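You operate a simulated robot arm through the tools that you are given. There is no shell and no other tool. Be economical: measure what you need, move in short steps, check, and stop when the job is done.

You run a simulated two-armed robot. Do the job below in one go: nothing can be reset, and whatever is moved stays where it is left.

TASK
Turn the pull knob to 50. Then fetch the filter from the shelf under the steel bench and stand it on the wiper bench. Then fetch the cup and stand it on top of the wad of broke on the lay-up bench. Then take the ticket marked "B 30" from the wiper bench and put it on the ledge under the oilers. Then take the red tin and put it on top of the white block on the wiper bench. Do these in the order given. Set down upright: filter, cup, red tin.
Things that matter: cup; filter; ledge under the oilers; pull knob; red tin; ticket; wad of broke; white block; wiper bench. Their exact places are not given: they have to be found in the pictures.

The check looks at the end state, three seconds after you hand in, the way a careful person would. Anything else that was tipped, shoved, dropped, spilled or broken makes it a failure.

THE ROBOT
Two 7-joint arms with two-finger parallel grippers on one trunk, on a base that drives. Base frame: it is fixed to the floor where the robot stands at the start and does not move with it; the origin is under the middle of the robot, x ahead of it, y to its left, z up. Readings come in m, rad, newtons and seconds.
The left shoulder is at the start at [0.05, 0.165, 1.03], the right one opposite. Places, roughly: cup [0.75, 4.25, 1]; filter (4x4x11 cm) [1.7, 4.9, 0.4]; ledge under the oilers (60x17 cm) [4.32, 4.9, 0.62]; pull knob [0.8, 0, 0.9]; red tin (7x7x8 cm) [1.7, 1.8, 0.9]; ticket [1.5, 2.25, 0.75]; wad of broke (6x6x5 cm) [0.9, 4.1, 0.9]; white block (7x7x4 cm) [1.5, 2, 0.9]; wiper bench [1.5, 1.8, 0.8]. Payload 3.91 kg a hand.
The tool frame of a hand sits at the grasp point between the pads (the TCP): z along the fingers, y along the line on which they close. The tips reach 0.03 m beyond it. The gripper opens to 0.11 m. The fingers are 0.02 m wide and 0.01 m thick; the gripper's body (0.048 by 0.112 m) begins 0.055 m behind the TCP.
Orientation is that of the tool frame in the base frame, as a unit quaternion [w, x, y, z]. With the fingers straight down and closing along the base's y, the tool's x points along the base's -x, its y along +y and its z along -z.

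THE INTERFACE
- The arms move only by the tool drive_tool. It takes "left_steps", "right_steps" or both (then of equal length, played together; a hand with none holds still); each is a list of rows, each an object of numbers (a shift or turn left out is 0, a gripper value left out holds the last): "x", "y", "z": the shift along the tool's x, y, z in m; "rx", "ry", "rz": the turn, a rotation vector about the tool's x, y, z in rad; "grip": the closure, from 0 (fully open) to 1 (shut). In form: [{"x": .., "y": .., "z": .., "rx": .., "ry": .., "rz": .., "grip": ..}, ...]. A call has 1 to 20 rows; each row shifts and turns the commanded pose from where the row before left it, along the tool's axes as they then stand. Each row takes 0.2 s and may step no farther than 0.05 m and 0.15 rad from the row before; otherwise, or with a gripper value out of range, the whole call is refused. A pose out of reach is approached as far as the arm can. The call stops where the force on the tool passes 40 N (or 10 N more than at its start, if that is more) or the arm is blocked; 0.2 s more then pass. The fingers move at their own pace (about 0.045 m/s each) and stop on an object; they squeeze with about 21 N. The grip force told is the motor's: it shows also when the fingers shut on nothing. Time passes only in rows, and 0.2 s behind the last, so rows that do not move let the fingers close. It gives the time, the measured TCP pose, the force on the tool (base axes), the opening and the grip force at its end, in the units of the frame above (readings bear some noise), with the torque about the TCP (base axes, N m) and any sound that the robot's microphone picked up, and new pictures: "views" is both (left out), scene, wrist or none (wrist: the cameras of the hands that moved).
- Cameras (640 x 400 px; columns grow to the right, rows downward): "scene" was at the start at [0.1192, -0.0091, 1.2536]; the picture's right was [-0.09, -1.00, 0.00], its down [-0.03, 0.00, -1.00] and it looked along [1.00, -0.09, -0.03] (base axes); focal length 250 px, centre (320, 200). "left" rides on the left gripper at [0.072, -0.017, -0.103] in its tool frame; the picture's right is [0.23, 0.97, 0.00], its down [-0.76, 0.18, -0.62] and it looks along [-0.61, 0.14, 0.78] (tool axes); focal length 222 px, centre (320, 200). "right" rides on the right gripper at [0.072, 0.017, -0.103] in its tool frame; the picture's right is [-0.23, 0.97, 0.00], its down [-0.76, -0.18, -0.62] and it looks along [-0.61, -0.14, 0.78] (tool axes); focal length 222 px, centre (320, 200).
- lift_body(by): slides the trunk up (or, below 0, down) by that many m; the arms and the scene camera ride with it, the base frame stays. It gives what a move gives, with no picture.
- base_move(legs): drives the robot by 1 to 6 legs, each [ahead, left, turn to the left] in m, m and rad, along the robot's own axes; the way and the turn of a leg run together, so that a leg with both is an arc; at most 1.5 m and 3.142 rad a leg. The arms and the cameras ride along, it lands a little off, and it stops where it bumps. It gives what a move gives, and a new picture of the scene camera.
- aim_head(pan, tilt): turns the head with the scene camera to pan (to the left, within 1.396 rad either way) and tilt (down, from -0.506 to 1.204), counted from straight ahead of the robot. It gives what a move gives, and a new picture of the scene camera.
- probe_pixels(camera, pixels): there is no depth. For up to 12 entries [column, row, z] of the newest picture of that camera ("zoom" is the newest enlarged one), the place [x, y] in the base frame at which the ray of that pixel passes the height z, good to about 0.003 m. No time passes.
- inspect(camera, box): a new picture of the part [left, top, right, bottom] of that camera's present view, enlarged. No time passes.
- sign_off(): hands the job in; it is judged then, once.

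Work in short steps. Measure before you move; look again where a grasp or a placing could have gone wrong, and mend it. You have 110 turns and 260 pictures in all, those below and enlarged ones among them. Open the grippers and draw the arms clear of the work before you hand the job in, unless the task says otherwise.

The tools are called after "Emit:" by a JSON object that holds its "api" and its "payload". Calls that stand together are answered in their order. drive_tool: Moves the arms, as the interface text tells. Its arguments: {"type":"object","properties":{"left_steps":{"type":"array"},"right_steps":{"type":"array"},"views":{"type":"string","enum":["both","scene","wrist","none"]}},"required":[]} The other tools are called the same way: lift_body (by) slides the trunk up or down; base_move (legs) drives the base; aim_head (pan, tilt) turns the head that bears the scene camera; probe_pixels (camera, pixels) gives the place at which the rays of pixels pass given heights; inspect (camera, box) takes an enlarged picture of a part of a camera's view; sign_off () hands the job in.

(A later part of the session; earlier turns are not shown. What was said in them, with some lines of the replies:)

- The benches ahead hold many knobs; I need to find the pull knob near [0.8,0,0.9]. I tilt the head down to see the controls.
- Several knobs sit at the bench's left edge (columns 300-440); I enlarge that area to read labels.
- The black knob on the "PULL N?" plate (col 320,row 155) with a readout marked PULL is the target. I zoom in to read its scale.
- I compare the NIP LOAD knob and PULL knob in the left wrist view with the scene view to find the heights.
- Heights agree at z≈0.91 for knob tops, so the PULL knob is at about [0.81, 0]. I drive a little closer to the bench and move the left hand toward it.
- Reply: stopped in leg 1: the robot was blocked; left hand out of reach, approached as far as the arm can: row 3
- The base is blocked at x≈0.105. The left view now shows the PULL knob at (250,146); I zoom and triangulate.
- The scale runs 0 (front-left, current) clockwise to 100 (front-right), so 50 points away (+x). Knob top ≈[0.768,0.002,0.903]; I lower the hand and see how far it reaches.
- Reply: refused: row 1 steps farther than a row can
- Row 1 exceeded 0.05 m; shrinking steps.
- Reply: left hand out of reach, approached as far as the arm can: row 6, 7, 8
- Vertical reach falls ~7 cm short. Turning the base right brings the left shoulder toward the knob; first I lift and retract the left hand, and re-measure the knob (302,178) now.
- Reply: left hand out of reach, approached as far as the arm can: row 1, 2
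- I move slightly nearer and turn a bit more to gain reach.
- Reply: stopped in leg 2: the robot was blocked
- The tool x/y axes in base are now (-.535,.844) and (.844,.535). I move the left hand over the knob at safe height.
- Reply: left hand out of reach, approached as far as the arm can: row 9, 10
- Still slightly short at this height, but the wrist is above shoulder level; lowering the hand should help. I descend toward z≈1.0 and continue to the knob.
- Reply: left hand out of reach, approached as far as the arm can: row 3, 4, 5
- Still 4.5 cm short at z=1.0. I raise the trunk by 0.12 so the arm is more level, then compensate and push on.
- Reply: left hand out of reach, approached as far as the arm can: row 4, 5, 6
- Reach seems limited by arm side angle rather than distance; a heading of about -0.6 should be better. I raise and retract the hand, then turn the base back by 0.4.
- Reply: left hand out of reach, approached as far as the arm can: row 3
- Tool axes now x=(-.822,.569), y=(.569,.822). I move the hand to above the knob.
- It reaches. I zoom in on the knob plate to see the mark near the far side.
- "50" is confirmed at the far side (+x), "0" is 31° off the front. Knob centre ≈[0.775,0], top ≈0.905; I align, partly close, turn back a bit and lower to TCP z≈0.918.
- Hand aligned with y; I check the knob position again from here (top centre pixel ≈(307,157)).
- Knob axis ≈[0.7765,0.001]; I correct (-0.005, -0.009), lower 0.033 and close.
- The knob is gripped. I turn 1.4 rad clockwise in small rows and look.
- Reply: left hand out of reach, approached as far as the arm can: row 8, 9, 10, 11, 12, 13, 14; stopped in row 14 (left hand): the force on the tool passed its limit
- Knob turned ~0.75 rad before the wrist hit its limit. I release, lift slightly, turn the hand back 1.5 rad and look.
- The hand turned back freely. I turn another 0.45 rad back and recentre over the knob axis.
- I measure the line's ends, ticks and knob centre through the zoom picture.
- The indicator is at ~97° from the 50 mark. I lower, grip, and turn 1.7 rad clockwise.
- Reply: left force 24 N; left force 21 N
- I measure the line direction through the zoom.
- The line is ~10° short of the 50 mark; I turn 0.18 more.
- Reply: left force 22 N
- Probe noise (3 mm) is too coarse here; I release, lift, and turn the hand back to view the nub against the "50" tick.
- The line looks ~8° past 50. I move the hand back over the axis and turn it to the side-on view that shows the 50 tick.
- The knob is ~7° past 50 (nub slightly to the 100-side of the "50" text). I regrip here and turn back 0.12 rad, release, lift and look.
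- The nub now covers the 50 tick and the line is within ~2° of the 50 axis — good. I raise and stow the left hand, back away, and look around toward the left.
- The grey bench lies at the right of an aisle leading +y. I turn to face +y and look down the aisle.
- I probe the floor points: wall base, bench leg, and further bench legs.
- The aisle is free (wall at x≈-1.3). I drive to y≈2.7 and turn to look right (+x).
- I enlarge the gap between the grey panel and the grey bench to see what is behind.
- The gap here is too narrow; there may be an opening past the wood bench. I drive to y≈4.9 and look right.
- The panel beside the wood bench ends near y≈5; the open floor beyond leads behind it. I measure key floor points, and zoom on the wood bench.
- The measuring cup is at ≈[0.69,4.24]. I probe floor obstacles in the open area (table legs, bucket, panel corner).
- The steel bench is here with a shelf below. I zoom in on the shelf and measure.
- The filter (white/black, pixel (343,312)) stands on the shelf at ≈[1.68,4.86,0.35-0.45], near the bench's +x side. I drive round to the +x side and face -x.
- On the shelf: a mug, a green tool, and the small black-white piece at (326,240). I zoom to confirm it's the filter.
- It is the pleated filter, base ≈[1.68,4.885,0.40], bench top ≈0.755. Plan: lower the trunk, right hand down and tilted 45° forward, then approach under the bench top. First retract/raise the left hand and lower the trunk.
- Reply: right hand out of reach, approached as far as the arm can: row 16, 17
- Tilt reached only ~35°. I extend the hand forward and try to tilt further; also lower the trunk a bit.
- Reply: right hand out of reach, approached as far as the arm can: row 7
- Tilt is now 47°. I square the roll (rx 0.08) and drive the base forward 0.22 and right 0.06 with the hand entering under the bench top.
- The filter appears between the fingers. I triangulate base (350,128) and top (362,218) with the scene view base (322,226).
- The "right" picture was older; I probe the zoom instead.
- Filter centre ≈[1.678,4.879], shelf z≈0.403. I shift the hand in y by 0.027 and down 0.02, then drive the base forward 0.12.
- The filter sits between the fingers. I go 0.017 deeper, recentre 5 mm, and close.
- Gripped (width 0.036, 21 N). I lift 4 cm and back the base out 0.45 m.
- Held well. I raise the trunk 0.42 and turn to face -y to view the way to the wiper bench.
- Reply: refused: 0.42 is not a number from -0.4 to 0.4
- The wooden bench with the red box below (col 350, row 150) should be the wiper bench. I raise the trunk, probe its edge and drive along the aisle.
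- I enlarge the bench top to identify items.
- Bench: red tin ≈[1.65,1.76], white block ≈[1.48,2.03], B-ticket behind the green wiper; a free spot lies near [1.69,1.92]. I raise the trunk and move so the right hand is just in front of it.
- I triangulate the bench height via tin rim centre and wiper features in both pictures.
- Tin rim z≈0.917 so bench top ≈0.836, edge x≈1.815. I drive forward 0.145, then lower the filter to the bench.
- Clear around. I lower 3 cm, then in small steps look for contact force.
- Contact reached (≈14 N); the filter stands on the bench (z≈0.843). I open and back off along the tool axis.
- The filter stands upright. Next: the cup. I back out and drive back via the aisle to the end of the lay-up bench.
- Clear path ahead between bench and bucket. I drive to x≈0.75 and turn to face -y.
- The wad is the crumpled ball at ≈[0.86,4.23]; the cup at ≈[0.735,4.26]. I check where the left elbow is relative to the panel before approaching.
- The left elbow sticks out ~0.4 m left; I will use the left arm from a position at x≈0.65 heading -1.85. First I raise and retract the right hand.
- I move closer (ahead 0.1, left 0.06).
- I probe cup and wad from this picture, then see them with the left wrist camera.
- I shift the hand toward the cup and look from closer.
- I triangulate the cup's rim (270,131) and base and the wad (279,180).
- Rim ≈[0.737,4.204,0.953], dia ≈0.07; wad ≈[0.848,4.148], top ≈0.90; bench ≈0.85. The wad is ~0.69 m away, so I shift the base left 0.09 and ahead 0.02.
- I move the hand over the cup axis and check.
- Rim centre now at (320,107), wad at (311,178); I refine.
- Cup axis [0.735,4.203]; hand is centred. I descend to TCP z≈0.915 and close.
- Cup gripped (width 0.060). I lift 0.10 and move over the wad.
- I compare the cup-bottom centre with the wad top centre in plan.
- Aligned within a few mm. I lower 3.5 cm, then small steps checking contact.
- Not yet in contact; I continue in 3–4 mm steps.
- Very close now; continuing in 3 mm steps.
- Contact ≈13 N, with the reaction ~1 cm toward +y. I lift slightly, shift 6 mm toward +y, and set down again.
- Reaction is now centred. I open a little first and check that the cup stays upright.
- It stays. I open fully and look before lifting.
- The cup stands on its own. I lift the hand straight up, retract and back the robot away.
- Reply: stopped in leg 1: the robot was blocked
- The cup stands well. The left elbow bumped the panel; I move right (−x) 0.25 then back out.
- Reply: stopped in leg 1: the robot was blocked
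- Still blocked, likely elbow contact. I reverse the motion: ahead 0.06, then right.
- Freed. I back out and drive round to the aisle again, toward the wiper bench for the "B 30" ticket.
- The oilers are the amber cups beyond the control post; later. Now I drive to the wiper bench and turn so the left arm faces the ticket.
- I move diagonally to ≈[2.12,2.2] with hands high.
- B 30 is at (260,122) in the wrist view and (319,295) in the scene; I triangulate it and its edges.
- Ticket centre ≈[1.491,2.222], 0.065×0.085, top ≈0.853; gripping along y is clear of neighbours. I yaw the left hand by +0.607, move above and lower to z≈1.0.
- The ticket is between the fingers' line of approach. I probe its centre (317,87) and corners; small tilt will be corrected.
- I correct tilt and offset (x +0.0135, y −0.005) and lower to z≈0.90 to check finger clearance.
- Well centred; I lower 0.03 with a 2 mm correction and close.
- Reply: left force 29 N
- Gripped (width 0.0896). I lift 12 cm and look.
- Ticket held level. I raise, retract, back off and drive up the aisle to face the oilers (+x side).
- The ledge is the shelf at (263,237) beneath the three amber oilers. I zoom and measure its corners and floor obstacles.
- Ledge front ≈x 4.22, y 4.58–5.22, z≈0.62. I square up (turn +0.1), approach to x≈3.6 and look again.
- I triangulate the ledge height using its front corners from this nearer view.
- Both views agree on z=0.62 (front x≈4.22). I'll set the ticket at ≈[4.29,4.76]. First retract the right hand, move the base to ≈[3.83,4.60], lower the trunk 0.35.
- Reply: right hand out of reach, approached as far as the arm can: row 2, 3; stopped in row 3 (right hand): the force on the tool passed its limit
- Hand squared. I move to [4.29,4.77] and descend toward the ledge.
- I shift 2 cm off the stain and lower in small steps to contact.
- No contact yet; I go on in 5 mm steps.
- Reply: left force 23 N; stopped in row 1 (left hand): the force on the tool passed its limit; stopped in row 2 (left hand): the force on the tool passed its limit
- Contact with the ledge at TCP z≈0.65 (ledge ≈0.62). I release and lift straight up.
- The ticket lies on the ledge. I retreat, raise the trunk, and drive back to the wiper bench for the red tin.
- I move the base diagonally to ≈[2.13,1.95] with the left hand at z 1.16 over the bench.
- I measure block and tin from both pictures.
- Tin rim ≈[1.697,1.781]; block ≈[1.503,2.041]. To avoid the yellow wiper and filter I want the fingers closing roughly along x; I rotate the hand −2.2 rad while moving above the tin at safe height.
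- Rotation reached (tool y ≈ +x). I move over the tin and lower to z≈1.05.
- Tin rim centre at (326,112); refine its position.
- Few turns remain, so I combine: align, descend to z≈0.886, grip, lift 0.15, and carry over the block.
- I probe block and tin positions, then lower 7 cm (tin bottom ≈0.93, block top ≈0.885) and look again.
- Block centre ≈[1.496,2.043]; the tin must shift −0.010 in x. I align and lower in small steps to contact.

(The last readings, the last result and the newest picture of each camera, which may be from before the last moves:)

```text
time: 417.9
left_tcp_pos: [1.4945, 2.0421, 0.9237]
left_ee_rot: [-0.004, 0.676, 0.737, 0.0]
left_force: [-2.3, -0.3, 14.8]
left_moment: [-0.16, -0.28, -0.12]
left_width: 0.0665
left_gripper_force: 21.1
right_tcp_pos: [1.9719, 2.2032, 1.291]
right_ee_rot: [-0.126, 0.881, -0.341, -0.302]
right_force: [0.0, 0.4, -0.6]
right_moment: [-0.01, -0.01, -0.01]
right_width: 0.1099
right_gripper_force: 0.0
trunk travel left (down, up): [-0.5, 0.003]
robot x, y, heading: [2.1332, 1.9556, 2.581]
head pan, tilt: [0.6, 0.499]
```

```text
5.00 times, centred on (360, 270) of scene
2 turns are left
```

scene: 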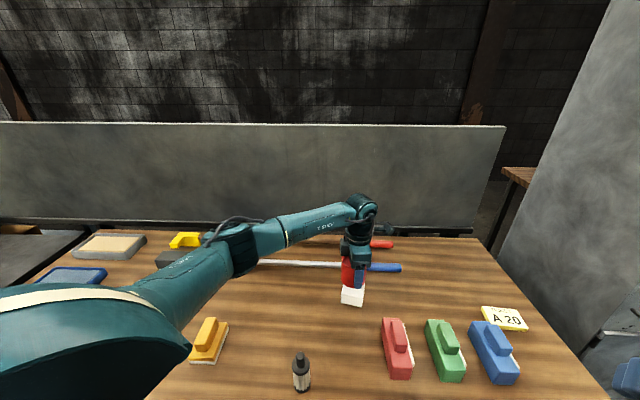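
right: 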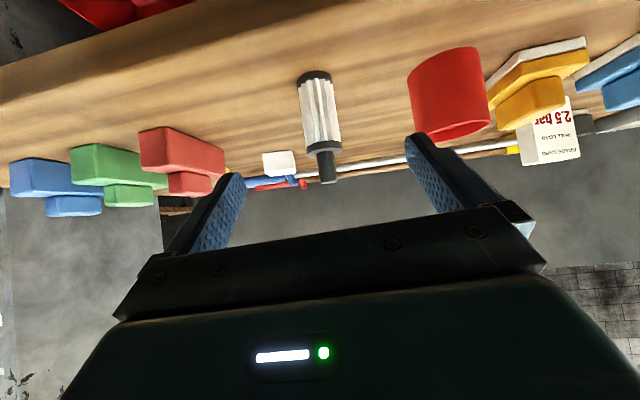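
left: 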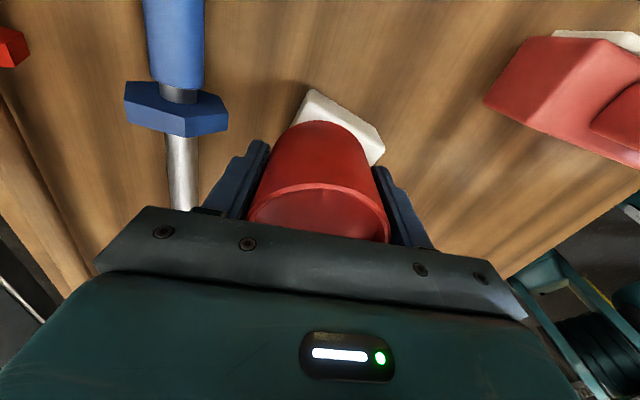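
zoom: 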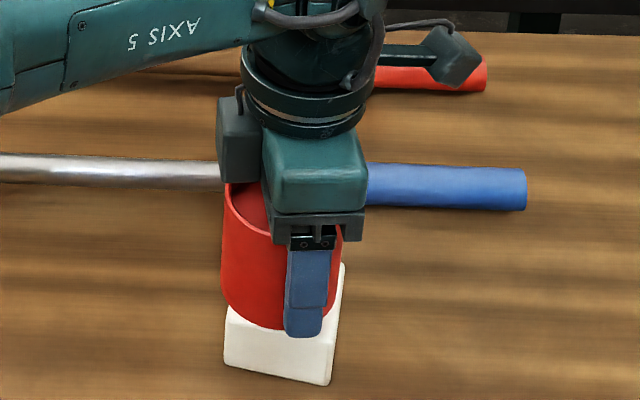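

Contact at ~15 N and the tin sits over the block. I open, lift straight up, and back the robot away from the bench.

Emit:
{"api": "drive_tool", "payload": {"left_steps": [{"grip": 0.4}, {"grip": 0.2}, {"grip": 0.0}, {}, {}, {"z": -0.03}, {"z": -0.05}, {"z": -0.05}, {"z": -0.05}, {"z": -0.05}, {"z": -0.03}], "views": "wrist"}}

Emit:
{"api": "base_move", "payload": {"legs": [[-0.45, -0.3, 0]]}}

Emit:
{"api": "inspect", "payload": {"camera": "scene", "box": [230, 150, 430, 280]}}

```text
time: 420.3
left_tcp_pos: [1.4938, 2.0418, 1.1805]
left_ee_rot: [-0.004, 0.676, 0.737, -0.001]
left_force: [-0.2, 0.1, 0.8]
left_moment: [-0.02, -0.02, 0.02]
left_width: 0.1098
left_gripper_force: 0.1
right_tcp_pos: [1.9707, 2.204, 1.2929]
right_ee_rot: [-0.125, 0.881, -0.342, -0.302]
right_force: [-1.0, 0.2, 0.1]
right_moment: [0.01, 0.0, 0.0]
right_width: 0.1102
right_gripper_force: 0.0
trunk travel left (down, up): [-0.5, 0.003]
robot x, y, heading: [2.1366, 1.9509, 2.582]
head pan, tilt: [0.6, 0.499]
```

left: 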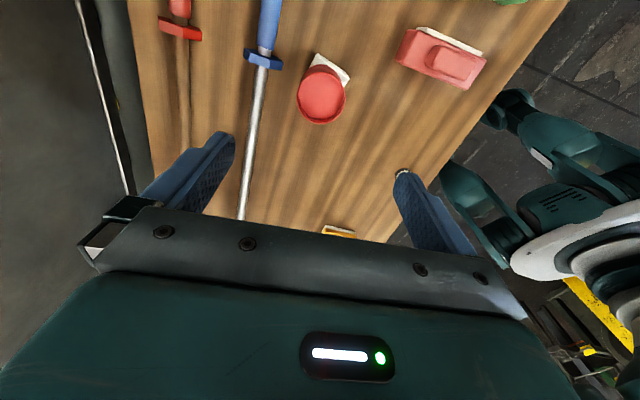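

```text
time: 423.4
left_tcp_pos: [2.0393, 2.0541, 1.18]
left_ee_rot: [-0.004, 0.674, 0.739, 0.0]
left_force: [-0.5, -1.2, 0.4]
left_moment: [0.02, -0.01, -0.01]
left_width: 0.11
left_gripper_force: 0.0
right_tcp_pos: [2.5147, 2.2179, 1.291]
right_ee_rot: [-0.125, 0.882, -0.339, -0.303]
right_force: [-0.2, 0.0, -0.5]
right_moment: [0.0, -0.04, 0.01]
right_width: 0.11
right_gripper_force: 0.0
trunk travel left (down, up): [-0.5, 0.003]
robot x, y, heading: [2.6775, 1.9701, 2.592]
head pan, tilt: [0.6, 0.499]
```

scene: 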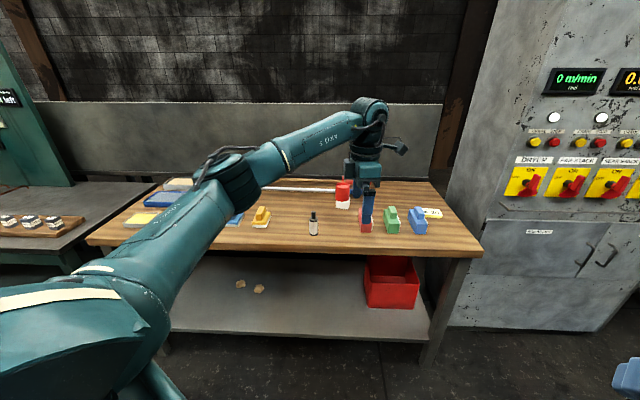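

```text
3.08 times, centred on (330, 215) of scene
1 turns are left
```

zoom: 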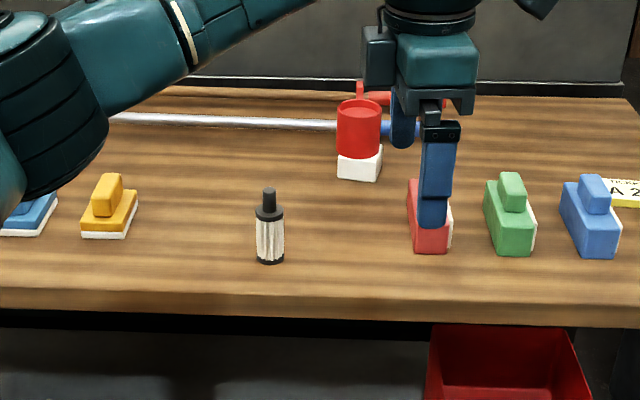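

The tin stands on the white block, the filter stands upright on the bench, and both arms are clear with the grippers open. I hand the job in.

Emit:
{"api": "sign_off", "payload": {}}

```text
The job is handed in.
```

I did all five tasks in the order given and handed the job in; I don't have the check's result.

- **Pull knob:** turned to 50. The pointer covers the 50 tick, to within about 2° by my reading.
- **Filter:** standing upright on the wiper bench.
- **Cup:** standing upright on top of the wad of broke.
- **Ticket "B 30":** lying flat on the ledge under the oilers.
- **Red tin:** standing upright on the white block. It sits a few millimetres off centre.

While backing away from the lay-up bench, the base was stopped, most likely by the left elbow against the grey panel. I saw nothing moved by it, and the cup still looked upright just after. I didn't go back to re-check the knob, cup or ticket before handing in. Both arms are clear and the grippers are open.
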